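You operate a simulated robot arm through the tools that you are given. There is no shell and no other tool. Be economical: measure what you need, move in short steps, check, and stop when the job is done.

The job below is to be done with a simulated robot arm. You get a single attempt, and the scene is never put back.

JOB
Connect the gas hose, test it and tighten the wing nut that froths.
Fine: brass hose end from the iron stub on to the outlet of the gas bottle; yellow bottle valve open to test, shut again before the nut is turned; the red burner lever stays at Off.

The check looks at the end state, three seconds after you hand in, the way a careful person would. Anything else that was tipped, shoved, dropped, spilled or broken makes it a failure.

ROBOT AND FRAMES
A 6-joint arm with a two-finger parallel gripper, fixed in place. Base frame: the origin is at the foot of the arm, x ahead of it, y to its left, z up. Units: mm, rad, N and s.
With the tool pointing down near the work surface it reaches from about 320 to 700 mm from the base axis. Its first joint turns from -2.897 to 2.897 rad. Payload 4.1 kg.
Tool frame: the origin (TCP) lies between the finger pads and is the grasp point; the fingertips stand 23 mm ahead of it; z points along the fingers, y is the line along which they close. Largest opening 94 mm; finger width 38, thickness 10; the body of the gripper, 54 by 96 mm, starts 39 mm behind the TCP.
Orientation is told as [roll, pitch, yaw] about the base's x, y, z axes, in that order, counted from this pose: with the fingers straight down and closing along the base's y, the tool's x points along the base's -x, its y along +y and its z along -z.

CONTROLS
- The arm moves only by the tool arm_command. Its argument "plan" is a list of rows, each an object (a shift or turn left out is 0, a gripper value left out holds the last) with "translation": the shift along the tool's x, y, z in mm, a list of three; "angular": the turn, a rotation vector about the tool's x, y, z in rad, a list of three. In form: [{"translation": [dx, dy, dz], "angular": [ax, ay, az]}, ...]. A call has 1 to 20 rows; each row is the pose to reach, as a shift and turn from the pose commanded when the call began, along the tool's axes at that moment. "fingers" is the closure, from 0 (fully open) to 1 (shut), set as the call begins (left out, the last holds). A row lasts 0.2 s, in which the tool goes at most 50 mm and 0.15 rad; a call with a longer step from one row to the next is refused whole, and so is a gripper value outside its range. Where a pose cannot be reached the arm comes as near as it can. A force on the tool above 90 N (or 10 N above the force at the start of the call, whichever is more), or a blocked arm, ends the call early, and 0.2 s more pass. The fingers move at their own pace (about 45 mm/s each) and stop on an object; they squeeze with about 43 N. The grip force told is the motor's: it shows also when the fingers shut on nothing. Time passes only in rows, and 0.2 s behind the last, so rows that repeat a pose let the fingers close. It gives the time, the measured TCP pose, the force on the tool (base axes), the opening and the grip force at its end, in the units of the frame above (readings bear some noise).
- Cameras (640 x 400 px; columns grow to the right, rows downward): "scene" is fixed at [403.5, 492.1, 1330.3]; the picture's right is [-1.00, -0.06, 0.00], its down [-0.03, 0.50, -0.86] and it looks along [0.05, -0.86, -0.50] (base axes); focal length 316 px, centre (320, 200). "wrist" rides on the gripper at [-39, 0, -44] in the tool frame; the picture's right is [0.00, -1.00, 0.00], its down [0.97, 0.00, -0.24] and it looks along [0.24, 0.00, 0.97] (tool axes); focal length 218 px, centre (320, 200). There is no depth. A picture from a camera that has moved, and an enlarged one, comes with that camera's place and axes in the base frame and with its lens. The place of the scene camera against the robot may be out by one fixed shift of up to 25 mm in any direction.
- grab_frame(camera): a new picture of that camera. No time passes.
- lift_body(by): slides the trunk up (or, below 0, down) by that many mm; the arm rides with it, the base frame stays. It gives what a move gives, with no picture.
- zoom(camera, box): a new picture of the part [left, top, right, bottom] of that camera's present view, enlarged. No time passes.
- sign_off(): hands the job in; it is judged then, once.

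Go step by step. Nothing tells you positions but the pictures and the camera data: compare them with the known pose of the tool, close in by small moves and look again before you grip or let go. The budget is 120 turns and 64 pictures, counting those below and the enlarged ones. Unless the task says otherwise, let go and move clear before handing in, and close with one line.

The tools are called after ">>>" as a command line: name --argument value ..., lists and objects as JSON in quotes. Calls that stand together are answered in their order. arm_command: Moves the arm, as the interface text tells. Its arguments: {"type":"object","properties":{"plan":{"type":"array","items":{"type":"object","properties":{"translation":{"type":"array","items":{"type":"number"}},"angular":{"type":"array","items":{"type":"number"}}}}},"fingers":{"type":"number"}},"required":["plan"]} The other tools are called the same way: lift_body (by) slides the trunk up or down; grab_frame (camera) takes a picture; zoom (camera, box) takes an enlarged picture of a part of a camera's view; sign_off () hands the job in.

At the start:

```text
t: 0.0
tool_pos: [327.8, -277.9, 1115.5]
tool_rot: [0.0, 0.0, 0.0]
wrist_force: [-0.4, 0.2, -0.4]
opening: 94.2
finger_force: 0.1
trunk travel left (down, up): [-425.0, 165.0]
```

scene: 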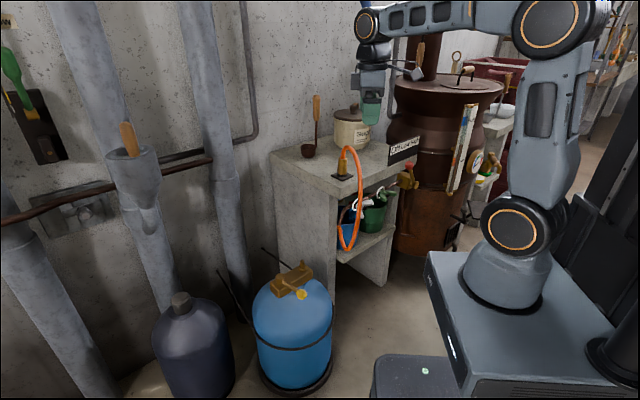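
wrist: 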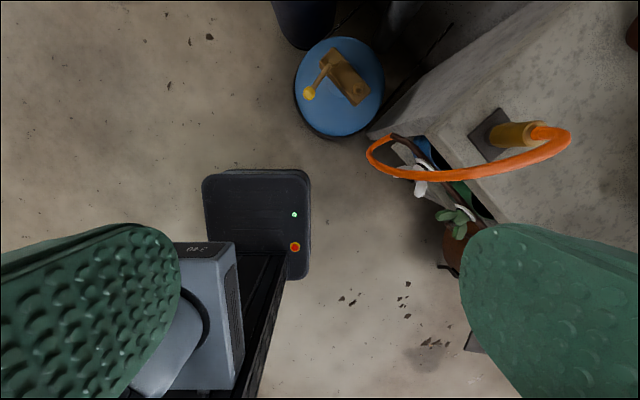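

I see a blue gas bottle with a brass valve block on the floor, and an orange hose whose brass end sits on a stub on the concrete bench. I'll take enlarged views first.

>>> zoom --camera "scene" --box '[230, 230, 350, 305]'

>>> zoom --camera "scene" --box '[270, 80, 430, 180]'

>>> zoom --camera "scene" --box '[300, 140, 460, 260]'

>>> zoom --camera "wrist" --box '[280, 20, 600, 220]'

```text
5.33 times, centred on (290, 268) of scene
camera zoom: at [403.5, 492.1, 1330.3], right [-1.0, -0.06, 0.0], down [-0.03, 0.5, -0.86], along [0.05, -0.86, -0.5], focal length 1687 px, centre (480, -160)
```

zoom: 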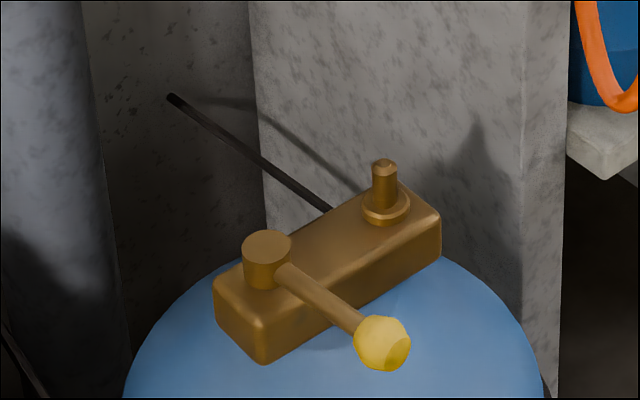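

```text
4.00 times, centred on (350, 130) of scene
camera zoom: at [403.5, 492.1, 1330.3], right [-1.0, -0.06, 0.0], down [-0.03, 0.5, -0.86], along [0.05, -0.86, -0.5], focal length 1266 px, centre (200, 480)
```

zoom: 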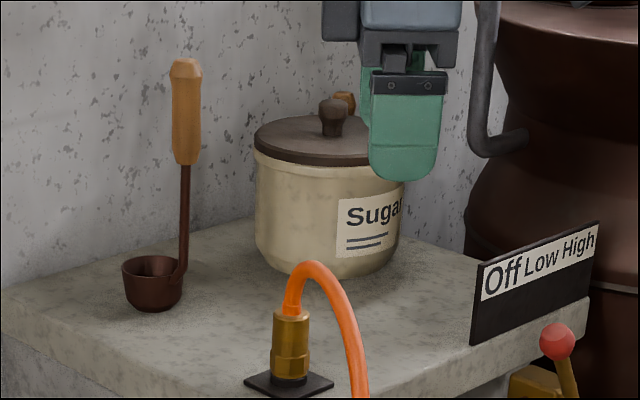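

```text
3.33 times, centred on (380, 200) of scene
camera zoom: at [403.5, 492.1, 1330.3], right [-1.0, -0.06, 0.0], down [-0.03, 0.5, -0.86], along [0.05, -0.86, -0.5], focal length 1055 px, centre (120, 200)
```

zoom: 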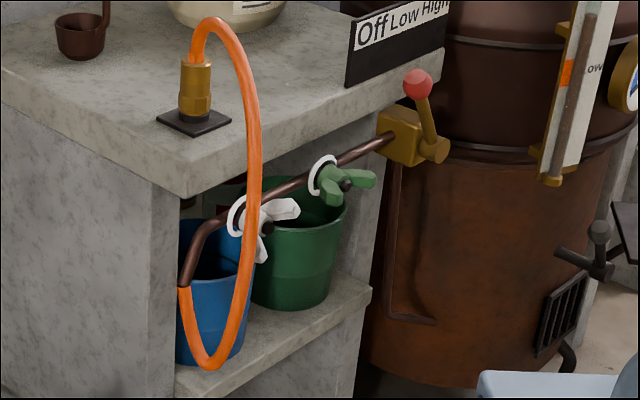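

```text
2.00 times, centred on (440, 120) of wrist
camera zoom: at [366.7, -279.4, 1160.8], right [0.0, -1.0, 0.0], down [-0.97, 0.0, 0.24], along [-0.24, 0.0, -0.97], focal length 436 px, centre (80, 360)
```

zoom: 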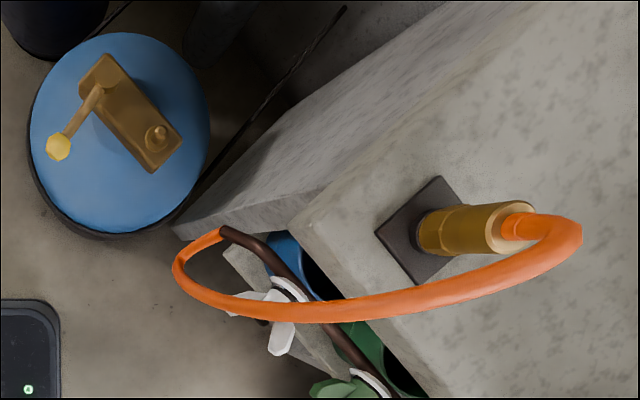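

The bottle outlet is low, at about (519, -381, 545), and the hose end is at about (380, -560, 860). The hose arches towards the robot, so I'll come at the brass from the bottle side and look again from there.

>>> arm_command --plan '[{"translation": [-25, -30, 0], "angular": [0, 0, -0.131]}, {"translation": [-50, -60, 0], "angular": [0, 0, -0.262]}, {"translation": [-75, -90, 0], "angular": [0, 0, -0.393]}, {"translation": [-100, -120, 0], "angular": [0, 0, -0.524]}, {"translation": [-125, -150, 0], "angular": [0, 0, -0.655]}, {"translation": [-150, -180, 0], "angular": [0, 0, -0.785]}]'

>>> grab_frame --camera "wrist"

```text
t: 1.4
tool_pos: [452.5, -431.1, 1098.1]
tool_rot: [0.003, -0.001, 0.787]
wrist_force: [0.1, 0.2, -0.9]
opening: 93.9
finger_force: 0.1
out of reach, approached as far as the arm can: row 6
trunk travel left (down, up): [-425.0, 165.0]
```

```text
57 pictures are left
camera wrist: at [479.7, -405.7, 1142.9], right [0.71, -0.71, 0.0], down [-0.68, -0.69, 0.24], along [-0.17, -0.17, -0.97], focal length 218 px, centre (320, 200)
```

wrist: 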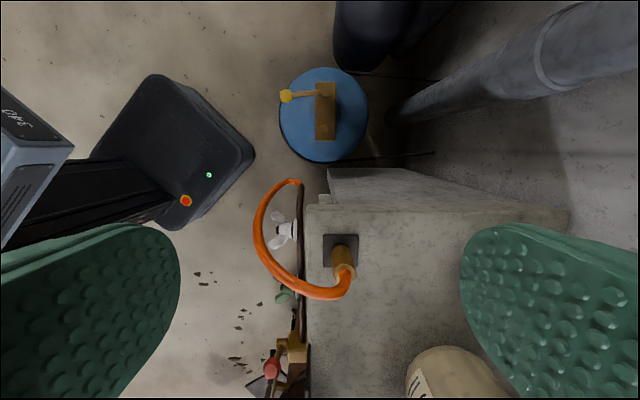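

>>> zoom --camera "wrist" --box '[260, 60, 388, 140]'

>>> zoom --camera "wrist" --box '[220, 160, 460, 310]'

```text
5.00 times, centred on (324, 100) of wrist
camera zoom: at [479.7, -405.7, 1142.9], right [0.71, -0.71, 0.0], down [-0.68, -0.69, 0.24], along [-0.17, -0.17, -0.97], focal length 1091 px, centre (300, 700)
```

zoom: 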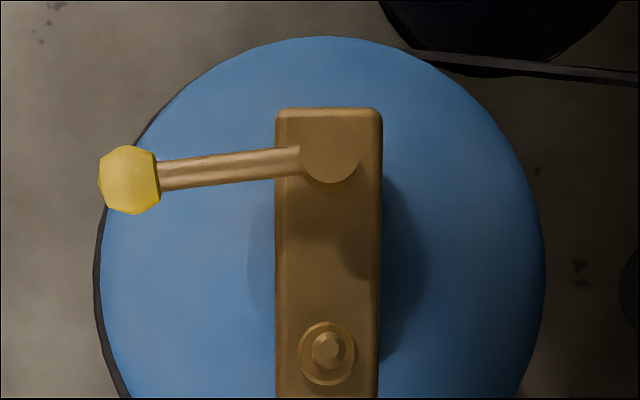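

```text
2.67 times, centred on (340, 235) of wrist
camera zoom: at [479.7, -405.7, 1142.9], right [0.71, -0.71, 0.0], down [-0.68, -0.69, 0.24], along [-0.17, -0.17, -0.97], focal length 582 px, centre (267, 107)
```

zoom: 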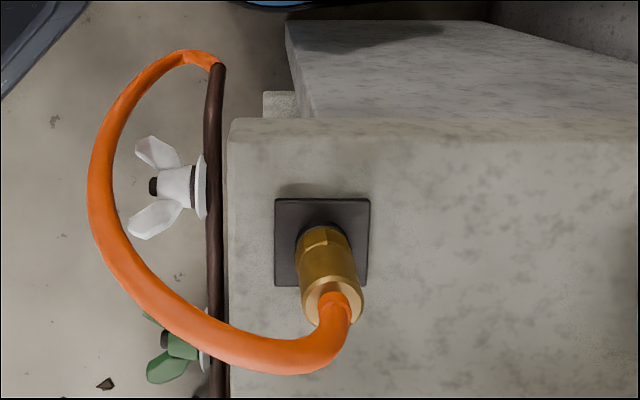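

The picture is now square to the bench, which is yawed 45°. The brass is at about (380, -556) with its top at z≈863. Next I'll tilt the tool 45° and move to a pre-grasp point on the bottle side.

>>> arm_command --plan '[{"translation": [8, -6, 25], "angular": [0, 0.131, 0]}, {"translation": [16, -12, 50], "angular": [0, 0.262, 0]}, {"translation": [24, -18, 75], "angular": [0, 0.393, 0]}, {"translation": [30, -24, 95], "angular": [0, 0.524, 0]}, {"translation": [35, -30, 110], "angular": [0, 0.655, 0]}, {"translation": [40, -37, 125], "angular": [0, 0.785, 0]}]' --fingers 0.34

>>> grab_frame --camera "wrist"

>>> grab_frame --camera "scene"

```text
t: 2.8
tool_pos: [450.7, -484.7, 973.3]
tool_rot: [-0.002, 0.786, 0.786]
wrist_force: [0.4, 0.3, 0.0]
opening: 61.9
finger_force: 0.0
trunk travel left (down, up): [-425.0, 165.0]
```

```text
54 pictures are left
camera wrist: at [492.5, -445.1, 977.0], right [0.71, -0.71, 0.0], down [-0.36, -0.36, 0.86], along [-0.61, -0.61, -0.51], focal length 218 px, centre (320, 200)
```

wrist: 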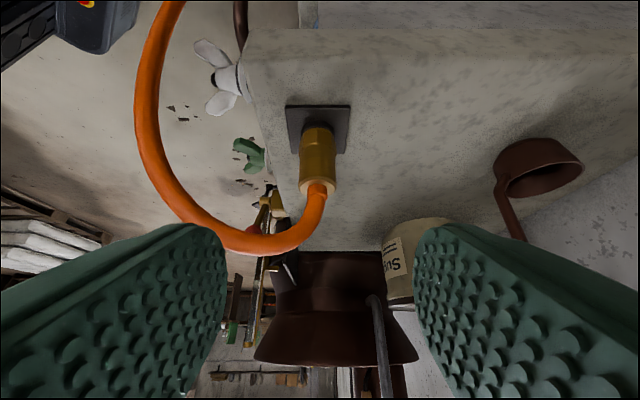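

```text
53 pictures are left
```

scene: 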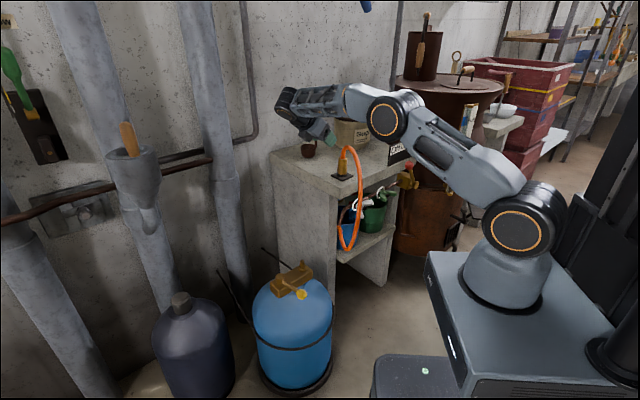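

The brass is confirmed at about (380, -555.5), and the fingers are lined up with it. I'll advance under the hose arch and stop with the fingers open to check.

>>> arm_command --plan '[{"translation": [-20, 0, 20]}, {"translation": [-20, 0, 50]}, {"translation": [-20, 0, 80]}, {"translation": [-20, 0, 105]}, {"translation": [-20, 0, 130]}, {"translation": [-20, 0, 145]}, {"translation": [-20, 0, 161]}]'

>>> grab_frame --camera "wrist"

>>> zoom --camera "scene" --box '[270, 80, 430, 180]'

```text
t: 4.4
tool_pos: [381.5, -555.5, 842.0]
tool_rot: [0.001, 0.786, 0.784]
wrist_force: [0.1, 0.4, 0.3]
opening: 62.2
finger_force: 0.2
trunk travel left (down, up): [-425.0, 165.0]
```

```text
52 pictures are left
camera wrist: at [421.7, -516.1, 847.2], right [0.71, -0.71, 0.0], down [-0.37, -0.36, 0.86], along [-0.61, -0.61, -0.52], focal length 218 px, centre (320, 200)
```

wrist: 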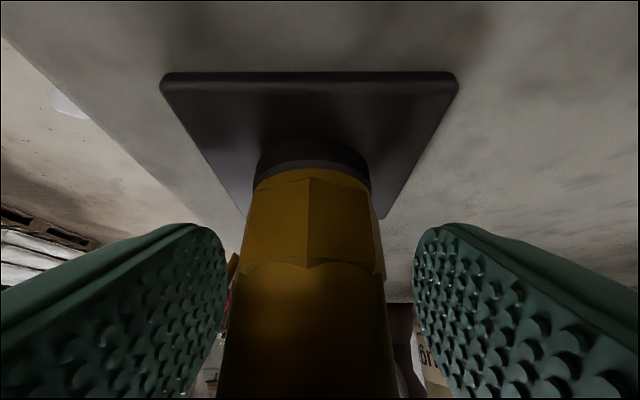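

```text
4.00 times, centred on (350, 130) of scene
camera zoom: at [403.5, 492.1, 1330.3], right [-1.0, -0.06, 0.0], down [-0.03, 0.5, -0.86], along [0.05, -0.86, -0.5], focal length 1266 px, centre (200, 480)
```

zoom: 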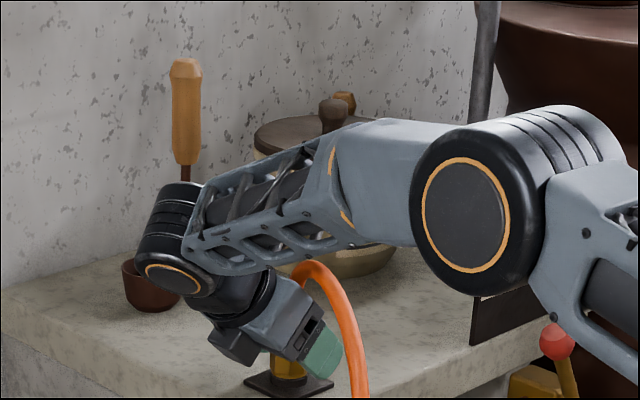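

The brass sits about 2 mm to the front. I'll centre on it, then grip.

>>> arm_command --plan '[{"translation": [0, 1.8, 0]}]'

>>> arm_command --plan '[{}, {}, {}, {}]' --fingers 1

>>> arm_command --plan '[{"translation": [7, 0, -7]}, {"translation": [14, 0, -14]}, {"translation": [21, 0, -21]}, {"translation": [28, 0, -28]}]'

>>> grab_frame --camera "wrist"

```text
t: 4.8
tool_pos: [379.5, -556.0, 842.6]
tool_rot: [0.0, 0.785, 0.784]
wrist_force: [-0.4, 0.0, 0.7]
opening: 62.1
finger_force: 0.0
trunk travel left (down, up): [-425.0, 165.0]
```

```text
t: 5.8
tool_pos: [380.2, -554.0, 843.1]
tool_rot: [0.001, 0.784, 0.785]
wrist_force: [0.5, 0.0, 0.7]
opening: 31.8
finger_force: 43.2
trunk travel left (down, up): [-425.0, 165.0]
```

```text
t: 6.8
tool_pos: [378.7, -555.4, 883.5]
tool_rot: [0.0, 0.783, 0.786]
wrist_force: [0.5, -0.1, -0.4]
opening: 31.9
finger_force: 43.3
trunk travel left (down, up): [-425.0, 165.0]
```

```text
50 pictures are left
camera wrist: at [420.9, -514.4, 887.5], right [0.71, -0.71, 0.0], down [-0.37, -0.37, 0.86], along [-0.61, -0.61, -0.52], focal length 218 px, centre (320, 200)
```

wrist: 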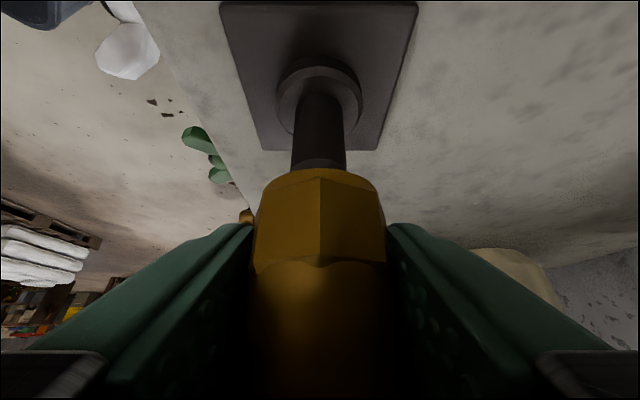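

Lifting well: the stub shows below the brass, with some of it still inside. I'll keep lifting.

>>> arm_command --plan '[{"translation": [14, 0, -14]}, {"translation": [28, 0, -28]}, {"translation": [42, 0, -42]}, {"translation": [56, 0, -56]}]'

>>> grab_frame --camera "wrist"

>>> grab_frame --camera "scene"

```text
t: 7.8
tool_pos: [379.9, -554.6, 962.5]
tool_rot: [0.002, 0.784, 0.784]
wrist_force: [-0.3, -1.4, -1.0]
opening: 31.8
finger_force: 42.5
trunk travel left (down, up): [-425.0, 165.0]
```

```text
49 pictures are left
camera wrist: at [420.9, -514.2, 966.9], right [0.71, -0.71, 0.0], down [-0.37, -0.37, 0.86], along [-0.61, -0.6, -0.52], focal length 218 px, centre (320, 200)
```

wrist: 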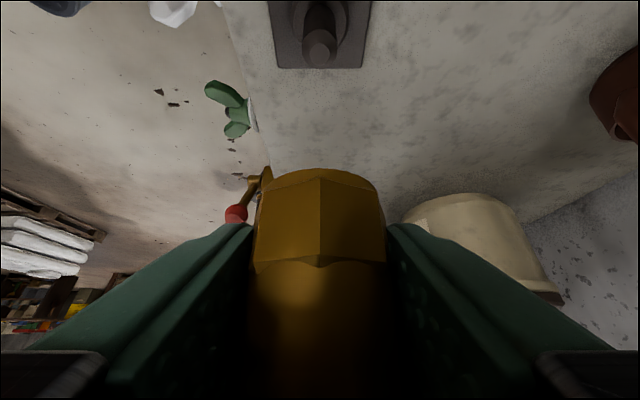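

```text
48 pictures are left
```

scene: 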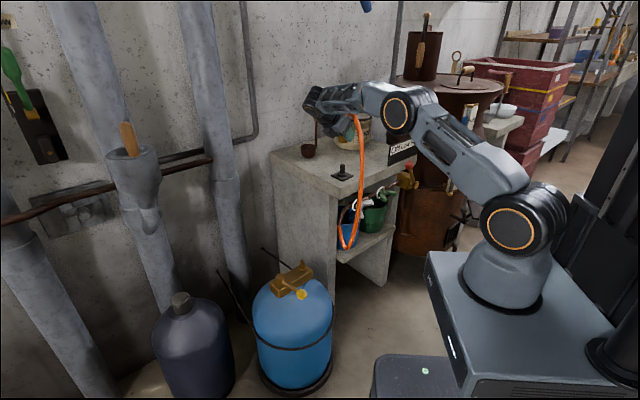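

The hose end is free. I'll move it above the bottle outlet at a safe height and turn the tool towards the radial direction, so the gripper clears the valve stem.

>>> arm_command --plan '[{"translation": [-19.3, 2.7, -19.3], "angular": [0.1, 0, -0.1]}, {"translation": [-38.6, 5.4, -38.6], "angular": [0.2, 0, -0.2]}, {"translation": [-57.9, 8.1, -57.9], "angular": [0.3, 0, -0.3]}, {"translation": [-77.2, 10.8, -77.2], "angular": [0.4, 0, -0.4]}, {"translation": [-96.4, 13.5, -96.4], "angular": [0.5, 0, -0.5]}, {"translation": [-115.7, 16.2, -115.7], "angular": [0.6, 0, -0.6]}, {"translation": [-135, 18.9, -135], "angular": [0.7, 0, -0.7]}, {"translation": [-154.3, 21.6, -154.3], "angular": [0.8, 0, -0.8]}]'

>>> grab_frame --camera "wrist"

>>> grab_frame --camera "scene"

```text
t: 9.6
tool_pos: [517.6, -383.9, 964.2]
tool_rot: [0.001, 0.786, 1.918]
wrist_force: [-0.4, -0.2, -0.4]
opening: 32.2
finger_force: 42.5
trunk travel left (down, up): [-425.0, 165.0]
```

```text
47 pictures are left
camera wrist: at [497.5, -330.9, 968.5], right [0.94, 0.34, 0.0], down [0.18, -0.49, 0.86], along [0.29, -0.8, -0.52], focal length 218 px, centre (320, 200)
```

wrist: 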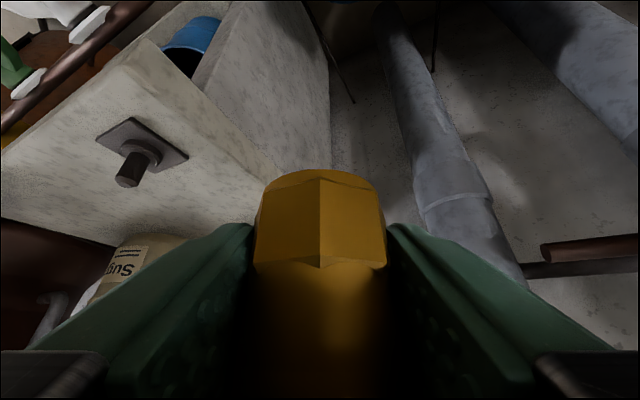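

```text
46 pictures are left
```

scene: 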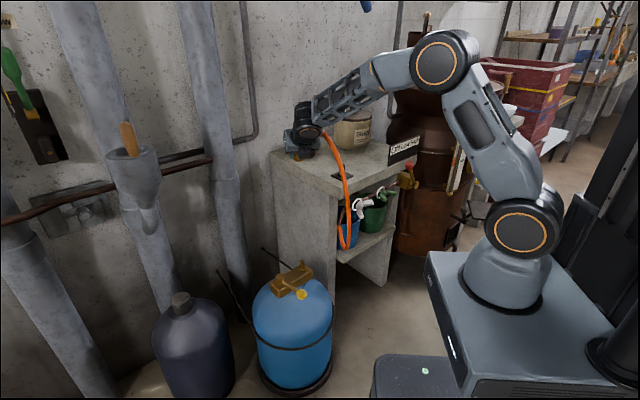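

The orientation is reachable. I'll lower the trunk towards the bottle and look.

>>> lift_body --by -250

>>> grab_frame --camera "wrist"

>>> grab_frame --camera "scene"

```text
t: 12.2
tool_pos: [517.4, -384.0, 712.7]
tool_rot: [-0.001, 0.785, 1.916]
wrist_force: [-0.2, 0.5, -1.4]
opening: 31.9
finger_force: 42.7
trunk travel left (down, up): [-175.0, 415.0]
```

```text
45 pictures are left
camera wrist: at [497.4, -331.1, 718.5], right [0.94, 0.34, 0.0], down [0.17, -0.49, 0.86], along [0.29, -0.81, -0.52], focal length 218 px, centre (320, 200)
```

wrist: 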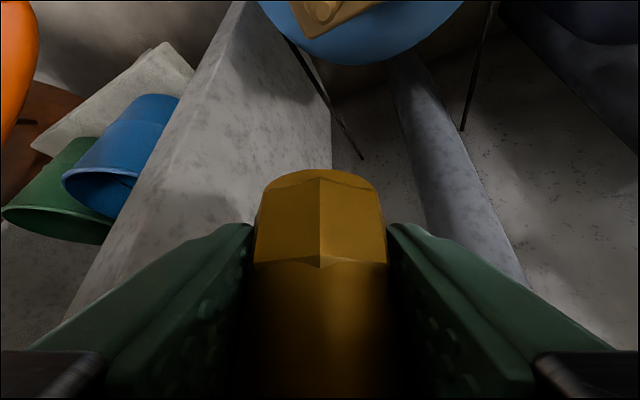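

```text
44 pictures are left
```

scene: 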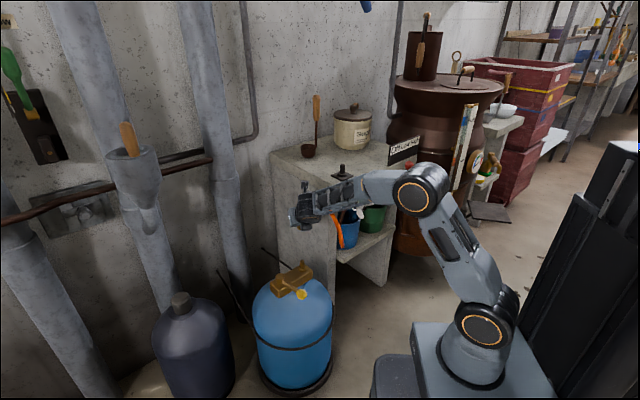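

>>> zoom --camera "wrist" --box '[270, 0, 398, 80]'

>>> zoom --camera "scene" --box '[230, 170, 390, 320]'

```text
5.00 times, centred on (334, 40) of wrist
camera zoom: at [497.4, -331.1, 718.5], right [0.94, 0.34, 0.0], down [0.17, -0.49, 0.86], along [0.29, -0.81, -0.52], focal length 1091 px, centre (250, 1000)
```

zoom: 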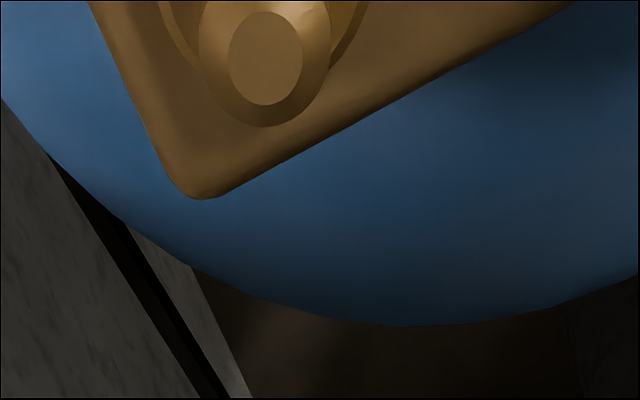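

```text
2.67 times, centred on (310, 245) of scene
camera zoom: at [403.5, 492.1, 1330.3], right [-1.0, -0.06, 0.0], down [-0.03, 0.5, -0.86], along [0.05, -0.86, -0.5], focal length 844 px, centre (347, 80)
```

zoom: 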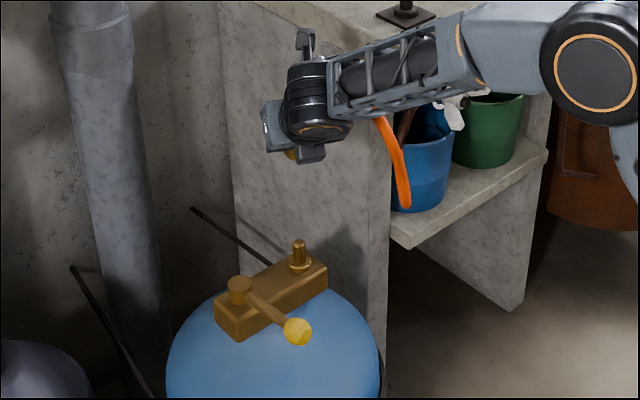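

The outlet tip is near (520, -387), but its height is uncertain. I'll back off and go lower to see it from another angle for triangulation.

>>> arm_command --plan '[{"translation": [-35, 0, 2.3]}, {"translation": [-70, 0, 4.7]}, {"translation": [-106, 0, 7.1]}]'

>>> grab_frame --camera "wrist"

>>> zoom --camera "wrist" --box '[256, 20, 416, 120]'

```text
t: 13.0
tool_pos: [494.1, -320.3, 632.5]
tool_rot: [-0.001, 0.784, 1.917]
wrist_force: [0.5, -0.1, -0.7]
opening: 31.6
finger_force: 43.0
trunk travel left (down, up): [-175.0, 415.0]
```

```text
41 pictures are left
camera wrist: at [473.5, -265.4, 636.6], right [0.94, 0.34, 0.0], down [0.17, -0.49, 0.86], along [0.29, -0.81, -0.52], focal length 218 px, centre (320, 200)
```

wrist: 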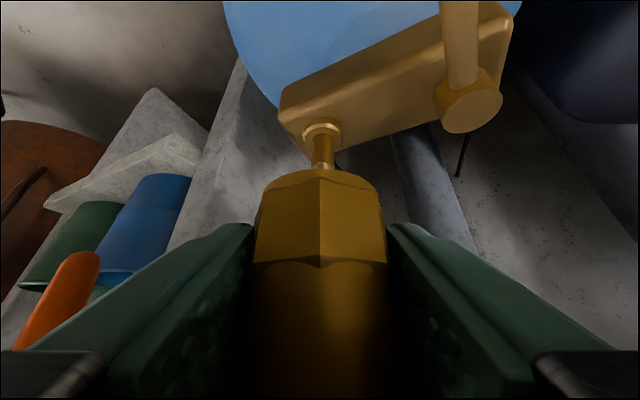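

```text
4.00 times, centred on (336, 70) of wrist
camera zoom: at [473.5, -265.4, 636.6], right [0.94, 0.34, 0.0], down [0.17, -0.49, 0.86], along [0.29, -0.81, -0.52], focal length 873 px, centre (256, 720)
```

zoom: 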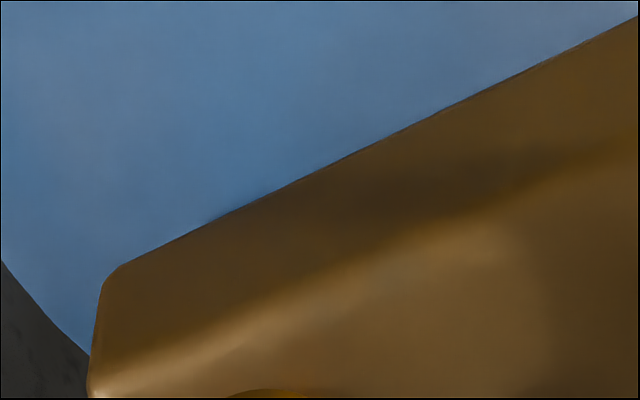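

>>> zoom --camera "wrist" --box '[272, 110, 368, 170]'

```text
6.67 times, centred on (320, 140) of wrist
camera zoom: at [473.5, -265.4, 636.6], right [0.94, 0.34, 0.0], down [0.17, -0.49, 0.86], along [0.29, -0.81, -0.52], focal length 1455 px, centre (320, 600)
```

zoom: 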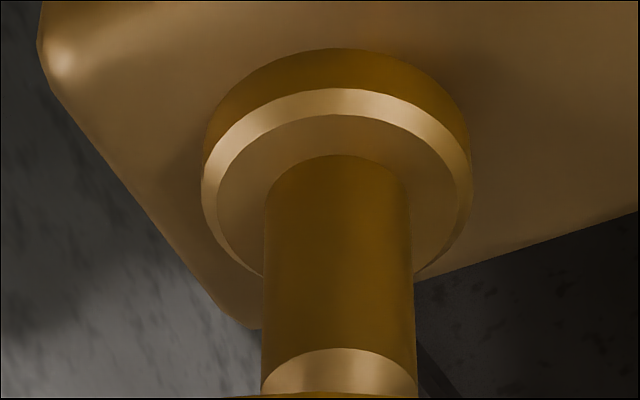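

The outlet axis is at about (520, -386.5), the tip at z≈536 and the collar at z≈500. I'll move the brass above it and check from the scene camera.

>>> arm_command --plan '[{"translation": [17, -0.6, 17]}, {"translation": [34, -1.2, 34]}, {"translation": [50.3, -1.9, 50.3]}, {"translation": [35.3, -1.9, 65.3]}, {"translation": [35.3, -1.9, 65.3]}, {"translation": [35.3, -1.9, 65.3]}]'

>>> zoom --camera "scene" --box '[250, 210, 346, 270]'

```text
t: 14.4
tool_pos: [520.6, -385.8, 612.9]
tool_rot: [0.002, 0.785, 1.915]
wrist_force: [-0.1, -0.3, -0.8]
opening: 31.7
finger_force: 42.6
trunk travel left (down, up): [-175.0, 415.0]
```

```text
6.67 times, centred on (298, 240) of scene
camera zoom: at [403.5, 492.1, 1330.3], right [-1.0, -0.06, 0.0], down [-0.03, 0.5, -0.86], along [0.05, -0.86, -0.5], focal length 2109 px, centre (467, -67)
```

zoom: 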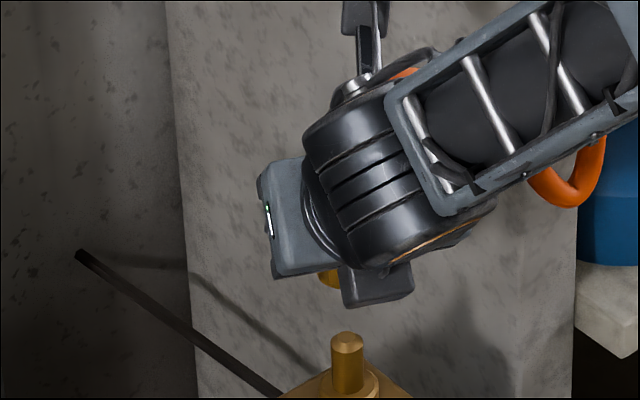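

It's aligned over the outlet, so I'll descend slowly.

>>> arm_command --plan '[{"translation": [-14, 0, 14]}, {"translation": [-28, 0, 28]}, {"translation": [-32, 0, 32]}, {"translation": [-36, 0, 36]}, {"translation": [-40, 0, 40]}, {"translation": [-44, 0, 44]}]'

>>> zoom --camera "scene" --box '[250, 220, 346, 280]'

```text
t: 15.8
tool_pos: [521.8, -386.7, 551.4]
tool_rot: [-0.001, 0.79, 1.916]
wrist_force: [8.7, -10.0, -0.1]
opening: 31.8
finger_force: 42.7
trunk travel left (down, up): [-175.0, 415.0]
```

```text
6.67 times, centred on (298, 250) of scene
camera zoom: at [403.5, 492.1, 1330.3], right [-1.0, -0.06, 0.0], down [-0.03, 0.5, -0.86], along [0.05, -0.86, -0.5], focal length 2109 px, centre (467, -133)
```

zoom: 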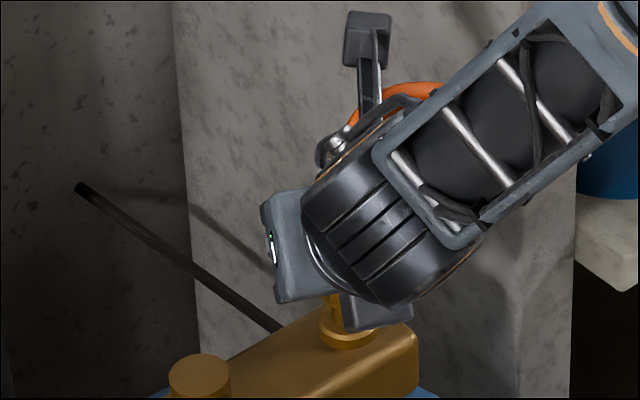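

The brass is on the nipple by about 12 mm, with a side force of about 13 N. I'll ease it the way the force points.

>>> arm_command --plan '[{"translation": [1.3, -0.85, 1.3]}, {"translation": [1.3, -0.85, 1.3]}]'

```text
t: 16.4
tool_pos: [521.4, -387.2, 549.6]
tool_rot: [0.001, 0.784, 1.916]
wrist_force: [-1.2, -2.0, -0.9]
opening: 31.8
finger_force: 43.1
trunk travel left (down, up): [-175.0, 415.0]
```

Nearly free now. I'll carry on down to the collar.

>>> arm_command --plan '[{"translation": [-4, 0, 4]}, {"translation": [-8, 0, 8]}, {"translation": [-11, 0, 11]}, {"translation": [-14, 0, 14]}]'

```text
t: 17.4
tool_pos: [521.0, -386.3, 530.1]
tool_rot: [-0.001, 0.785, 1.915]
wrist_force: [-0.3, -0.5, -0.8]
opening: 31.9
finger_force: 42.7
trunk travel left (down, up): [-175.0, 415.0]
```

>>> arm_command --plan '[{"translation": [-1, 0, 1]}, {"translation": [-2, 0, 2]}, {"translation": [-3, 0, 3]}, {"translation": [-4, 0, 4]}]'

>>> grab_frame --camera "wrist"

>>> zoom --camera "scene" --box '[250, 220, 346, 280]'

```text
t: 18.4
tool_pos: [519.8, -387.9, 528.8]
tool_rot: [-0.003, 0.791, 1.912]
wrist_force: [-6.3, 1.3, 25.0]
opening: 31.7
finger_force: 43.1
trunk travel left (down, up): [-175.0, 415.0]
```

```text
36 pictures are left
camera wrist: at [500.9, -333.3, 532.8], right [0.94, 0.34, 0.0], down [0.17, -0.48, 0.86], along [0.29, -0.81, -0.51], focal length 218 px, centre (320, 200)
```

wrist: 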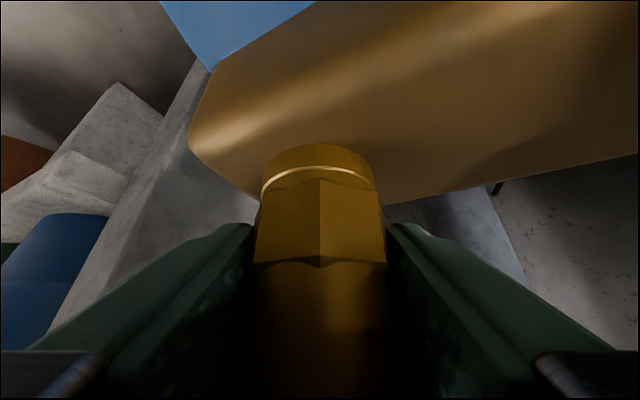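

```text
6.67 times, centred on (298, 250) of scene
camera zoom: at [403.5, 492.1, 1330.3], right [-1.0, -0.06, 0.0], down [-0.03, 0.5, -0.86], along [0.05, -0.86, -0.5], focal length 2109 px, centre (467, -133)
```

zoom: 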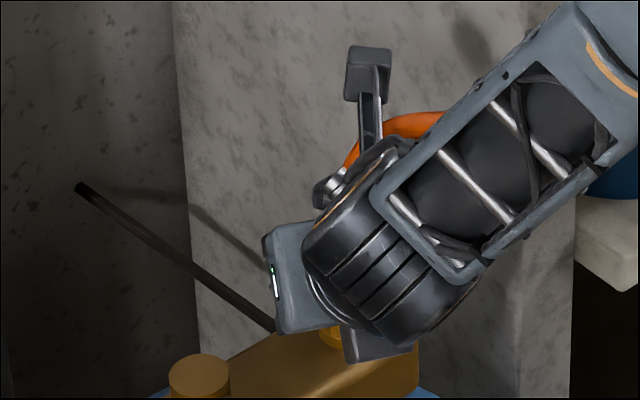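

It's seated on the collar with 25 N down. I'll open a little and back straight out.

>>> arm_command --plan '[{}, {}, {}]' --fingers 0.42

>>> arm_command --plan '[{"translation": [0, 0, -20]}, {"translation": [0, 0, -40]}, {"translation": [0, 0, -70]}, {"translation": [0, 0, -100]}, {"translation": [0, 0, -140]}]'

>>> grab_frame --camera "wrist"

>>> grab_frame --camera "scene"

```text
t: 19.2
tool_pos: [521.4, -385.9, 524.1]
tool_rot: [0.0, 0.786, 1.915]
wrist_force: [0.5, 0.6, 0.3]
opening: 54.6
finger_force: 0.0
trunk travel left (down, up): [-175.0, 415.0]
```

```text
t: 20.4
tool_pos: [488.4, -292.5, 625.8]
tool_rot: [-0.001, 0.786, 1.915]
wrist_force: [0.2, 0.0, -0.4]
opening: 54.4
finger_force: 0.0
trunk travel left (down, up): [-175.0, 415.0]
```

```text
34 pictures are left
camera wrist: at [468.9, -238.7, 630.3], right [0.94, 0.34, 0.0], down [0.18, -0.49, 0.86], along [0.29, -0.81, -0.52], focal length 218 px, centre (320, 200)
```

wrist: 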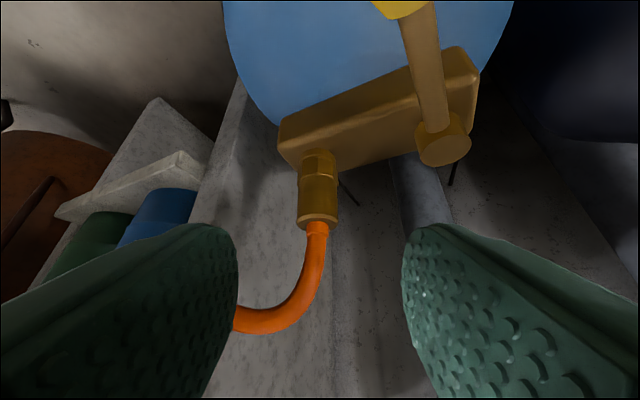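

```text
33 pictures are left
```

scene: 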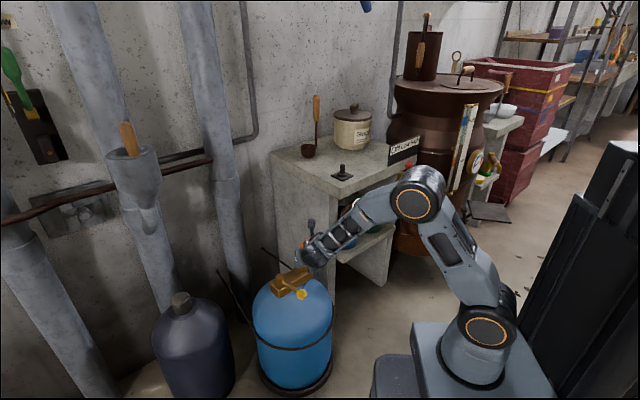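

The hose end is on. The valve stem is at about (590, -316) and the ball at about (506, -249, 512). I'll stand the tool upright over the lever so the fingers can straddle its rod.

>>> arm_command --plan '[{"translation": [-1, -8.5, 0.4], "angular": [0, -0.131, 0]}, {"translation": [-2, -17, 0.7], "angular": [0, -0.262, 0]}, {"translation": [-3, -25, 1], "angular": [0, -0.393, 0]}, {"translation": [-4, -34, 1.5], "angular": [0, -0.524, 0]}, {"translation": [-5, -42, 1.8], "angular": [0, -0.655, 0]}, {"translation": [-6.2, -51, 2.2], "angular": [0, -0.785, 0]}]' --fingers 0.6

>>> grab_frame --camera "wrist"

```text
t: 21.8
tool_pos: [533.6, -272.8, 618.2]
tool_rot: [-0.002, 0.0, 1.92]
wrist_force: [-1.2, -0.1, 0.9]
opening: 37.6
finger_force: 0.1
trunk travel left (down, up): [-175.0, 415.0]
```

```text
32 pictures are left
camera wrist: at [521.1, -237.9, 663.7], right [0.94, 0.34, 0.0], down [0.33, -0.91, 0.24], along [0.08, -0.22, -0.97], focal length 218 px, centre (320, 200)
```

wrist: 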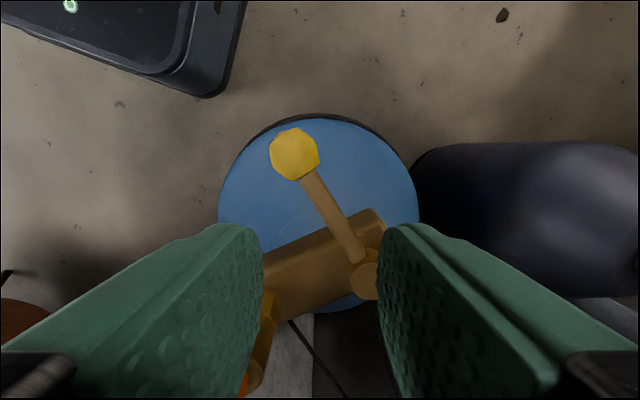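

The fingers are over the rod. I'll yaw to line up with it, then lower to straddle it.

>>> arm_command --plan '[{"angular": [0, 0, -0.13]}, {"angular": [0, 0, -0.26]}, {"angular": [0, 0, -0.38]}, {"translation": [0, 0, 35], "angular": [0, 0, -0.38]}, {"translation": [0, 0, 70], "angular": [0, 0, -0.38]}, {"translation": [0, 0, 96], "angular": [0, 0, -0.38]}]' --fingers 0.53

>>> grab_frame --camera "wrist"

```text
t: 23.2
tool_pos: [536.7, -274.5, 520.4]
tool_rot: [0.0, 0.002, 2.294]
wrist_force: [0.0, -0.2, 0.0]
opening: 44.0
finger_force: 0.1
trunk travel left (down, up): [-175.0, 415.0]
```

```text
31 pictures are left
camera wrist: at [509.7, -246.1, 566.0], right [0.75, 0.66, 0.0], down [0.64, -0.73, 0.24], along [0.16, -0.18, -0.97], focal length 218 px, centre (320, 200)
```

wrist: 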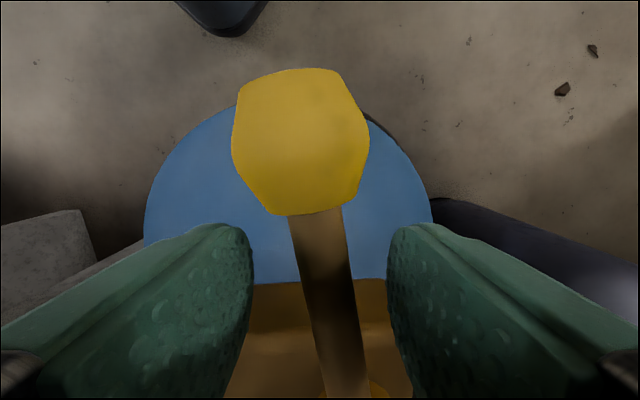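

The rod is between the fingers. I'll try turning the lever gently clockwise, away from the hose.

>>> arm_command --plan '[{"translation": [-1.1, -10.1, 0], "angular": [0, 0, 0.15]}, {"translation": [-0.6, -20.3, 0], "angular": [0, 0, 0.3]}, {"translation": [0.6, -26.9, 0], "angular": [0, 0, 0.4]}]'

>>> grab_frame --camera "wrist"

```text
t: 24.0
tool_pos: [554.8, -257.0, 520.8]
tool_rot: [-0.001, 0.0, 1.893]
wrist_force: [0.6, -3.9, -0.4]
opening: 44.2
finger_force: 0.1
trunk travel left (down, up): [-175.0, 415.0]
```

```text
30 pictures are left
camera wrist: at [543.0, -220.9, 566.6], right [0.95, 0.32, 0.0], down [0.31, -0.92, 0.24], along [0.08, -0.23, -0.97], focal length 218 px, centre (320, 200)
```

wrist: 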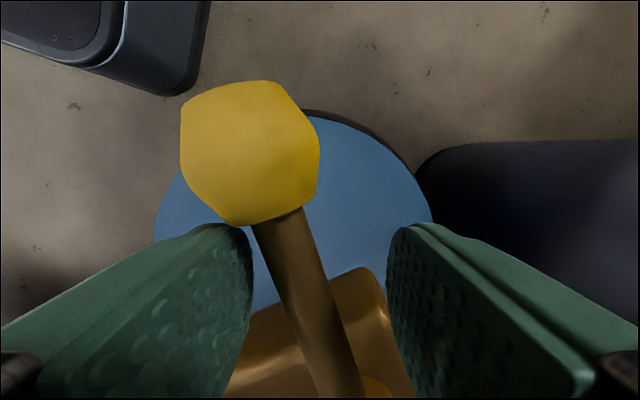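

The lever gives at about 4 N, so I'll carry on along the arc.

>>> arm_command --plan '[{"translation": [-1.4, -10.3, 0], "angular": [0, 0, 0.15]}, {"translation": [-1.3, -20.6, 0], "angular": [0, 0, 0.3]}, {"translation": [0.4, -30.9, 0], "angular": [0, 0, 0.45]}, {"translation": [3.6, -40.7, 0], "angular": [0, 0, 0.6]}, {"translation": [8.2, -50, 0], "angular": [0, 0, 0.75]}]'

>>> grab_frame --camera "wrist"

>>> grab_frame --camera "scene"

```text
t: 25.2
tool_pos: [601.2, -249.6, 521.3]
tool_rot: [0.0, 0.001, 1.142]
wrist_force: [-14.4, -14.2, -2.3]
opening: 47.0
finger_force: 3.6
trunk travel left (down, up): [-175.0, 415.0]
```

```text
29 pictures are left
camera wrist: at [618.5, -216.5, 566.4], right [0.91, -0.42, 0.0], down [-0.4, -0.88, 0.24], along [-0.1, -0.22, -0.97], focal length 218 px, centre (320, 200)
```

wrist: 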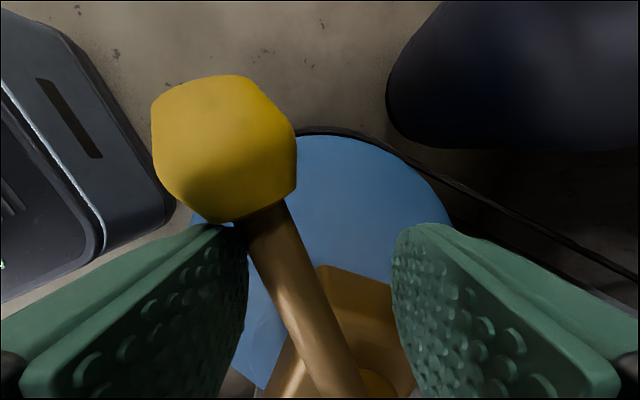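

```text
28 pictures are left
```

scene: 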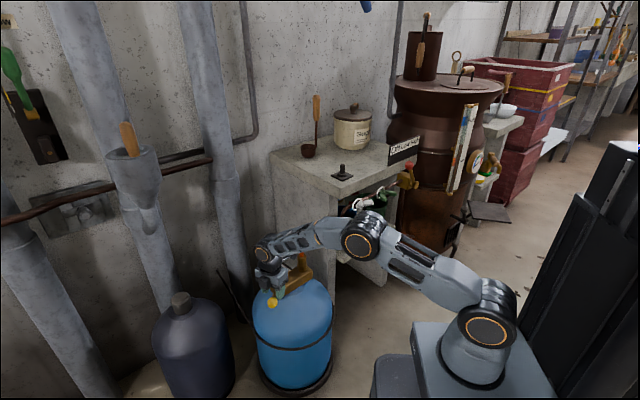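

>>> zoom --camera "scene" --box '[325, 150, 421, 225]'

```text
5.33 times, centred on (373, 188) of scene
camera zoom: at [403.5, 492.1, 1330.3], right [-1.0, -0.06, 0.0], down [-0.03, 0.5, -0.86], along [0.05, -0.86, -0.5], focal length 1687 px, centre (37, 267)
```

zoom: 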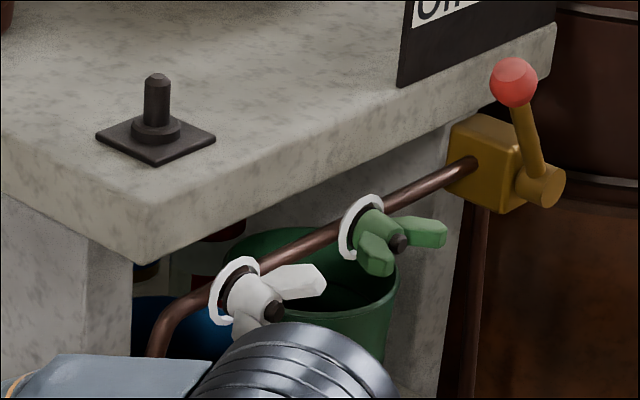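

No froth yet, so the lever may not be fully open. I'll push slightly further and read the force.

>>> arm_command --plan '[{"translation": [-1, -5, 0], "angular": [0, 0, 0.075]}, {"translation": [-1.9, -10, 0], "angular": [0, 0, 0.15]}]'

>>> zoom --camera "scene" --box '[230, 150, 422, 310]'

```text
t: 25.8
tool_pos: [605.9, -257.3, 521.1]
tool_rot: [0.013, 0.008, 0.994]
wrist_force: [-68.6, -28.3, 6.7]
opening: 62.7
finger_force: 21.9
trunk travel left (down, up): [-175.0, 415.0]
```

```text
2.50 times, centred on (326, 230) of scene
camera zoom: at [403.5, 492.1, 1330.3], right [-1.0, -0.06, 0.0], down [-0.03, 0.5, -0.86], along [0.05, -0.86, -0.5], focal length 791 px, centre (305, 125)
```

zoom: 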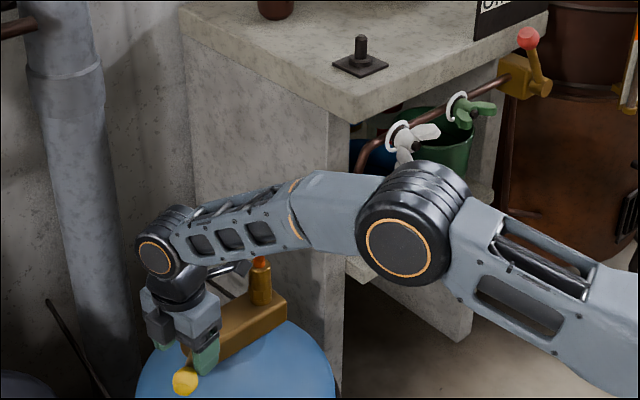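

Hard stop there, so I'll back off at once and get clear to look at the nuts.

>>> arm_command --plan '[{"translation": [1, 8, 0], "angular": [0, 0, -0.1]}, {"translation": [2, 16, 0], "angular": [0, 0, -0.2]}]'

>>> arm_command --plan '[{"translation": [0, 0, -40]}, {"translation": [0, 0, -80]}, {"translation": [0, 0, -110]}, {}]'

>>> grab_frame --camera "wrist"

>>> zoom --camera "scene" --box '[230, 150, 422, 310]'

```text
t: 26.4
tool_pos: [600.8, -248.2, 523.0]
tool_rot: [-0.01, 0.004, 1.196]
wrist_force: [-12.9, -37.3, -8.0]
opening: 43.3
finger_force: 0.0
trunk travel left (down, up): [-175.0, 415.0]
```

```text
refused: row 4 steps farther than a row can; nothing moved
```

```text
25 pictures are left
camera wrist: at [615.3, -213.4, 568.3], right [0.93, -0.37, 0.01], down [-0.36, -0.9, 0.24], along [-0.08, -0.23, -0.97], focal length 218 px, centre (320, 200)
```

wrist: 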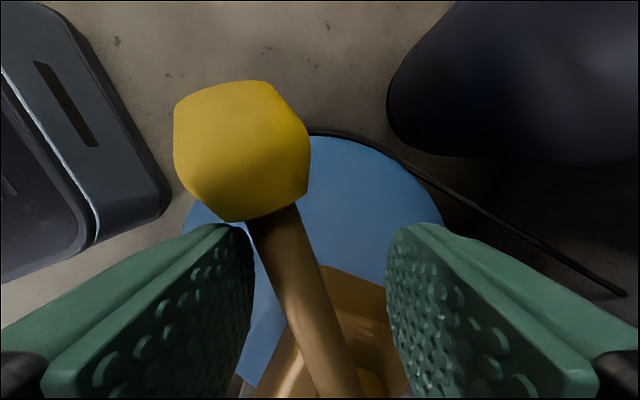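

```text
2.50 times, centred on (326, 230) of scene
camera zoom: at [403.5, 492.1, 1330.3], right [-1.0, -0.06, 0.0], down [-0.03, 0.5, -0.86], along [0.05, -0.86, -0.5], focal length 791 px, centre (305, 125)
```

zoom: 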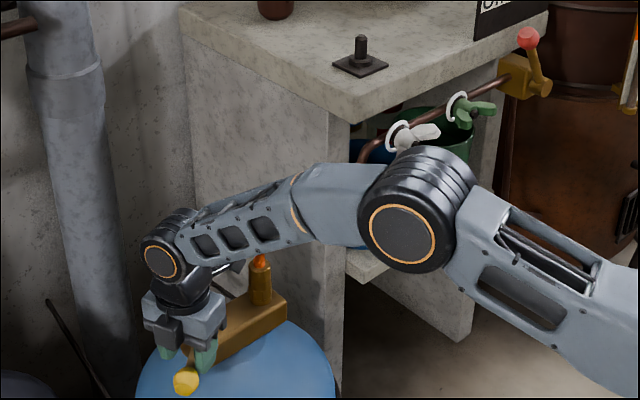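

A finger corner is pressing on the ball, so I'll relieve that, then rise clear.

>>> arm_command --plan '[{"translation": [8, 4, 0]}, {"translation": [8, 4, -40]}, {"translation": [8, 4, -80]}, {"translation": [8, 4, -110]}, {"translation": [8, 4, -110]}, {"translation": [8, 4, -110]}]'

>>> grab_frame --camera "wrist"

>>> zoom --camera "scene" --box '[325, 150, 421, 225]'

```text
t: 27.8
tool_pos: [593.8, -249.7, 633.3]
tool_rot: [0.001, -0.001, 1.197]
wrist_force: [-0.1, 1.0, 0.0]
opening: 44.0
finger_force: 0.1
trunk travel left (down, up): [-175.0, 415.0]
```

```text
23 pictures are left
camera wrist: at [607.6, -215.3, 678.4], right [0.93, -0.36, 0.0], down [-0.35, -0.9, 0.24], along [-0.09, -0.22, -0.97], focal length 218 px, centre (320, 200)
```

wrist: 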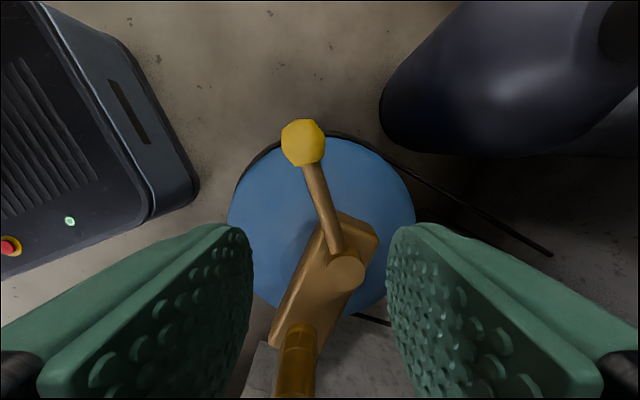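

```text
5.33 times, centred on (373, 188) of scene
camera zoom: at [403.5, 492.1, 1330.3], right [-1.0, -0.06, 0.0], down [-0.03, 0.5, -0.86], along [0.05, -0.86, -0.5], focal length 1687 px, centre (37, 267)
```

zoom: 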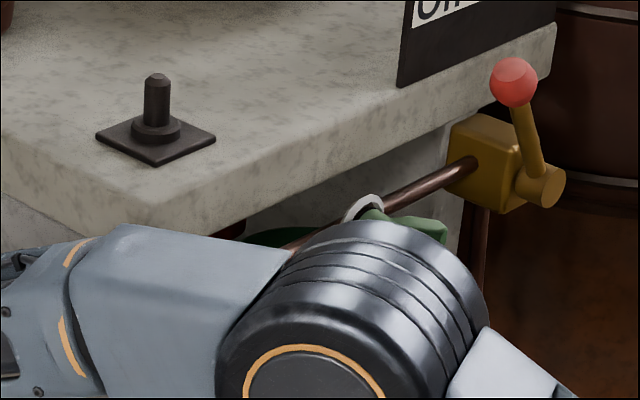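

The lever has turned about 55° to its stop. I'll swing the arm aside so the scene camera can see the nuts.

>>> arm_command --plan '[{"translation": [-37, 14.6, 0]}, {"translation": [-74, 29.2, 0]}, {"translation": [-111, 43.8, 0]}, {"translation": [-148, 58.4, 0]}, {"translation": [-186, 73, 0]}]'

>>> zoom --camera "scene" --box '[325, 150, 421, 225]'

```text
t: 29.0
tool_pos: [594.3, -50.7, 635.8]
tool_rot: [-0.002, 0.0, 1.196]
wrist_force: [0.8, -0.1, 1.0]
opening: 44.5
finger_force: 0.0
trunk travel left (down, up): [-175.0, 415.0]
```

```text
5.33 times, centred on (373, 188) of scene
camera zoom: at [403.5, 492.1, 1330.3], right [-1.0, -0.06, 0.0], down [-0.03, 0.5, -0.86], along [0.05, -0.86, -0.5], focal length 1687 px, centre (37, 267)
```

zoom: 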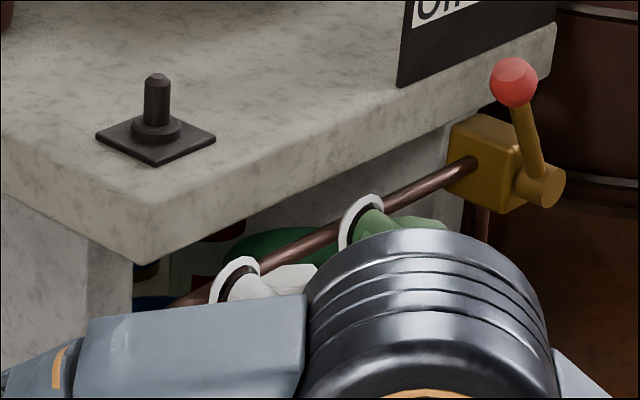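

>>> arm_command --plan '[{"translation": [-37, 14.6, 0]}, {"translation": [-74, 29.2, 0]}, {"translation": [-111, 43.8, 0]}, {"translation": [-148, 58.4, 0]}, {"translation": [-186, 73, 0]}]'

>>> zoom --camera "scene" --box '[250, 150, 426, 310]'

```text
t: 30.2
tool_pos: [593.9, 151.5, 633.2]
tool_rot: [0.002, -0.001, 1.197]
wrist_force: [0.1, 0.7, 1.0]
opening: 44.3
finger_force: 0.0
trunk travel left (down, up): [-175.0, 415.0]
```

```text
2.50 times, centred on (338, 230) of scene
camera zoom: at [403.5, 492.1, 1330.3], right [-1.0, -0.06, 0.0], down [-0.03, 0.5, -0.86], along [0.05, -0.86, -0.5], focal length 791 px, centre (275, 125)
```

zoom: 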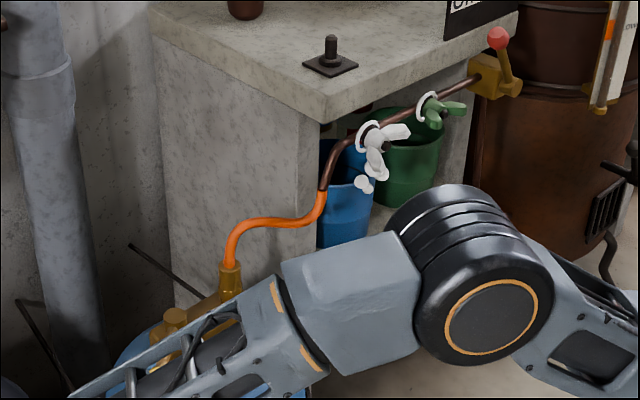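

There's something white, like froth, below the white nut. I'll zoom in.

>>> zoom --camera "scene" --box '[340, 165, 404, 205]'

```text
10.00 times, centred on (372, 185) of scene
camera zoom: at [403.5, 492.1, 1330.3], right [-1.0, -0.06, 0.0], down [-0.03, 0.5, -0.86], along [0.05, -0.86, -0.5], focal length 3164 px, centre (-200, 350)
```

zoom: 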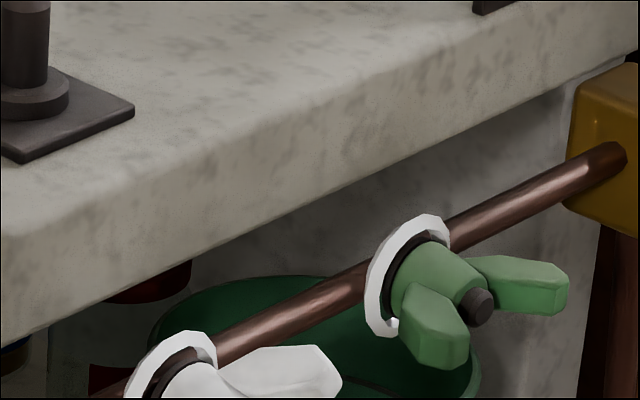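

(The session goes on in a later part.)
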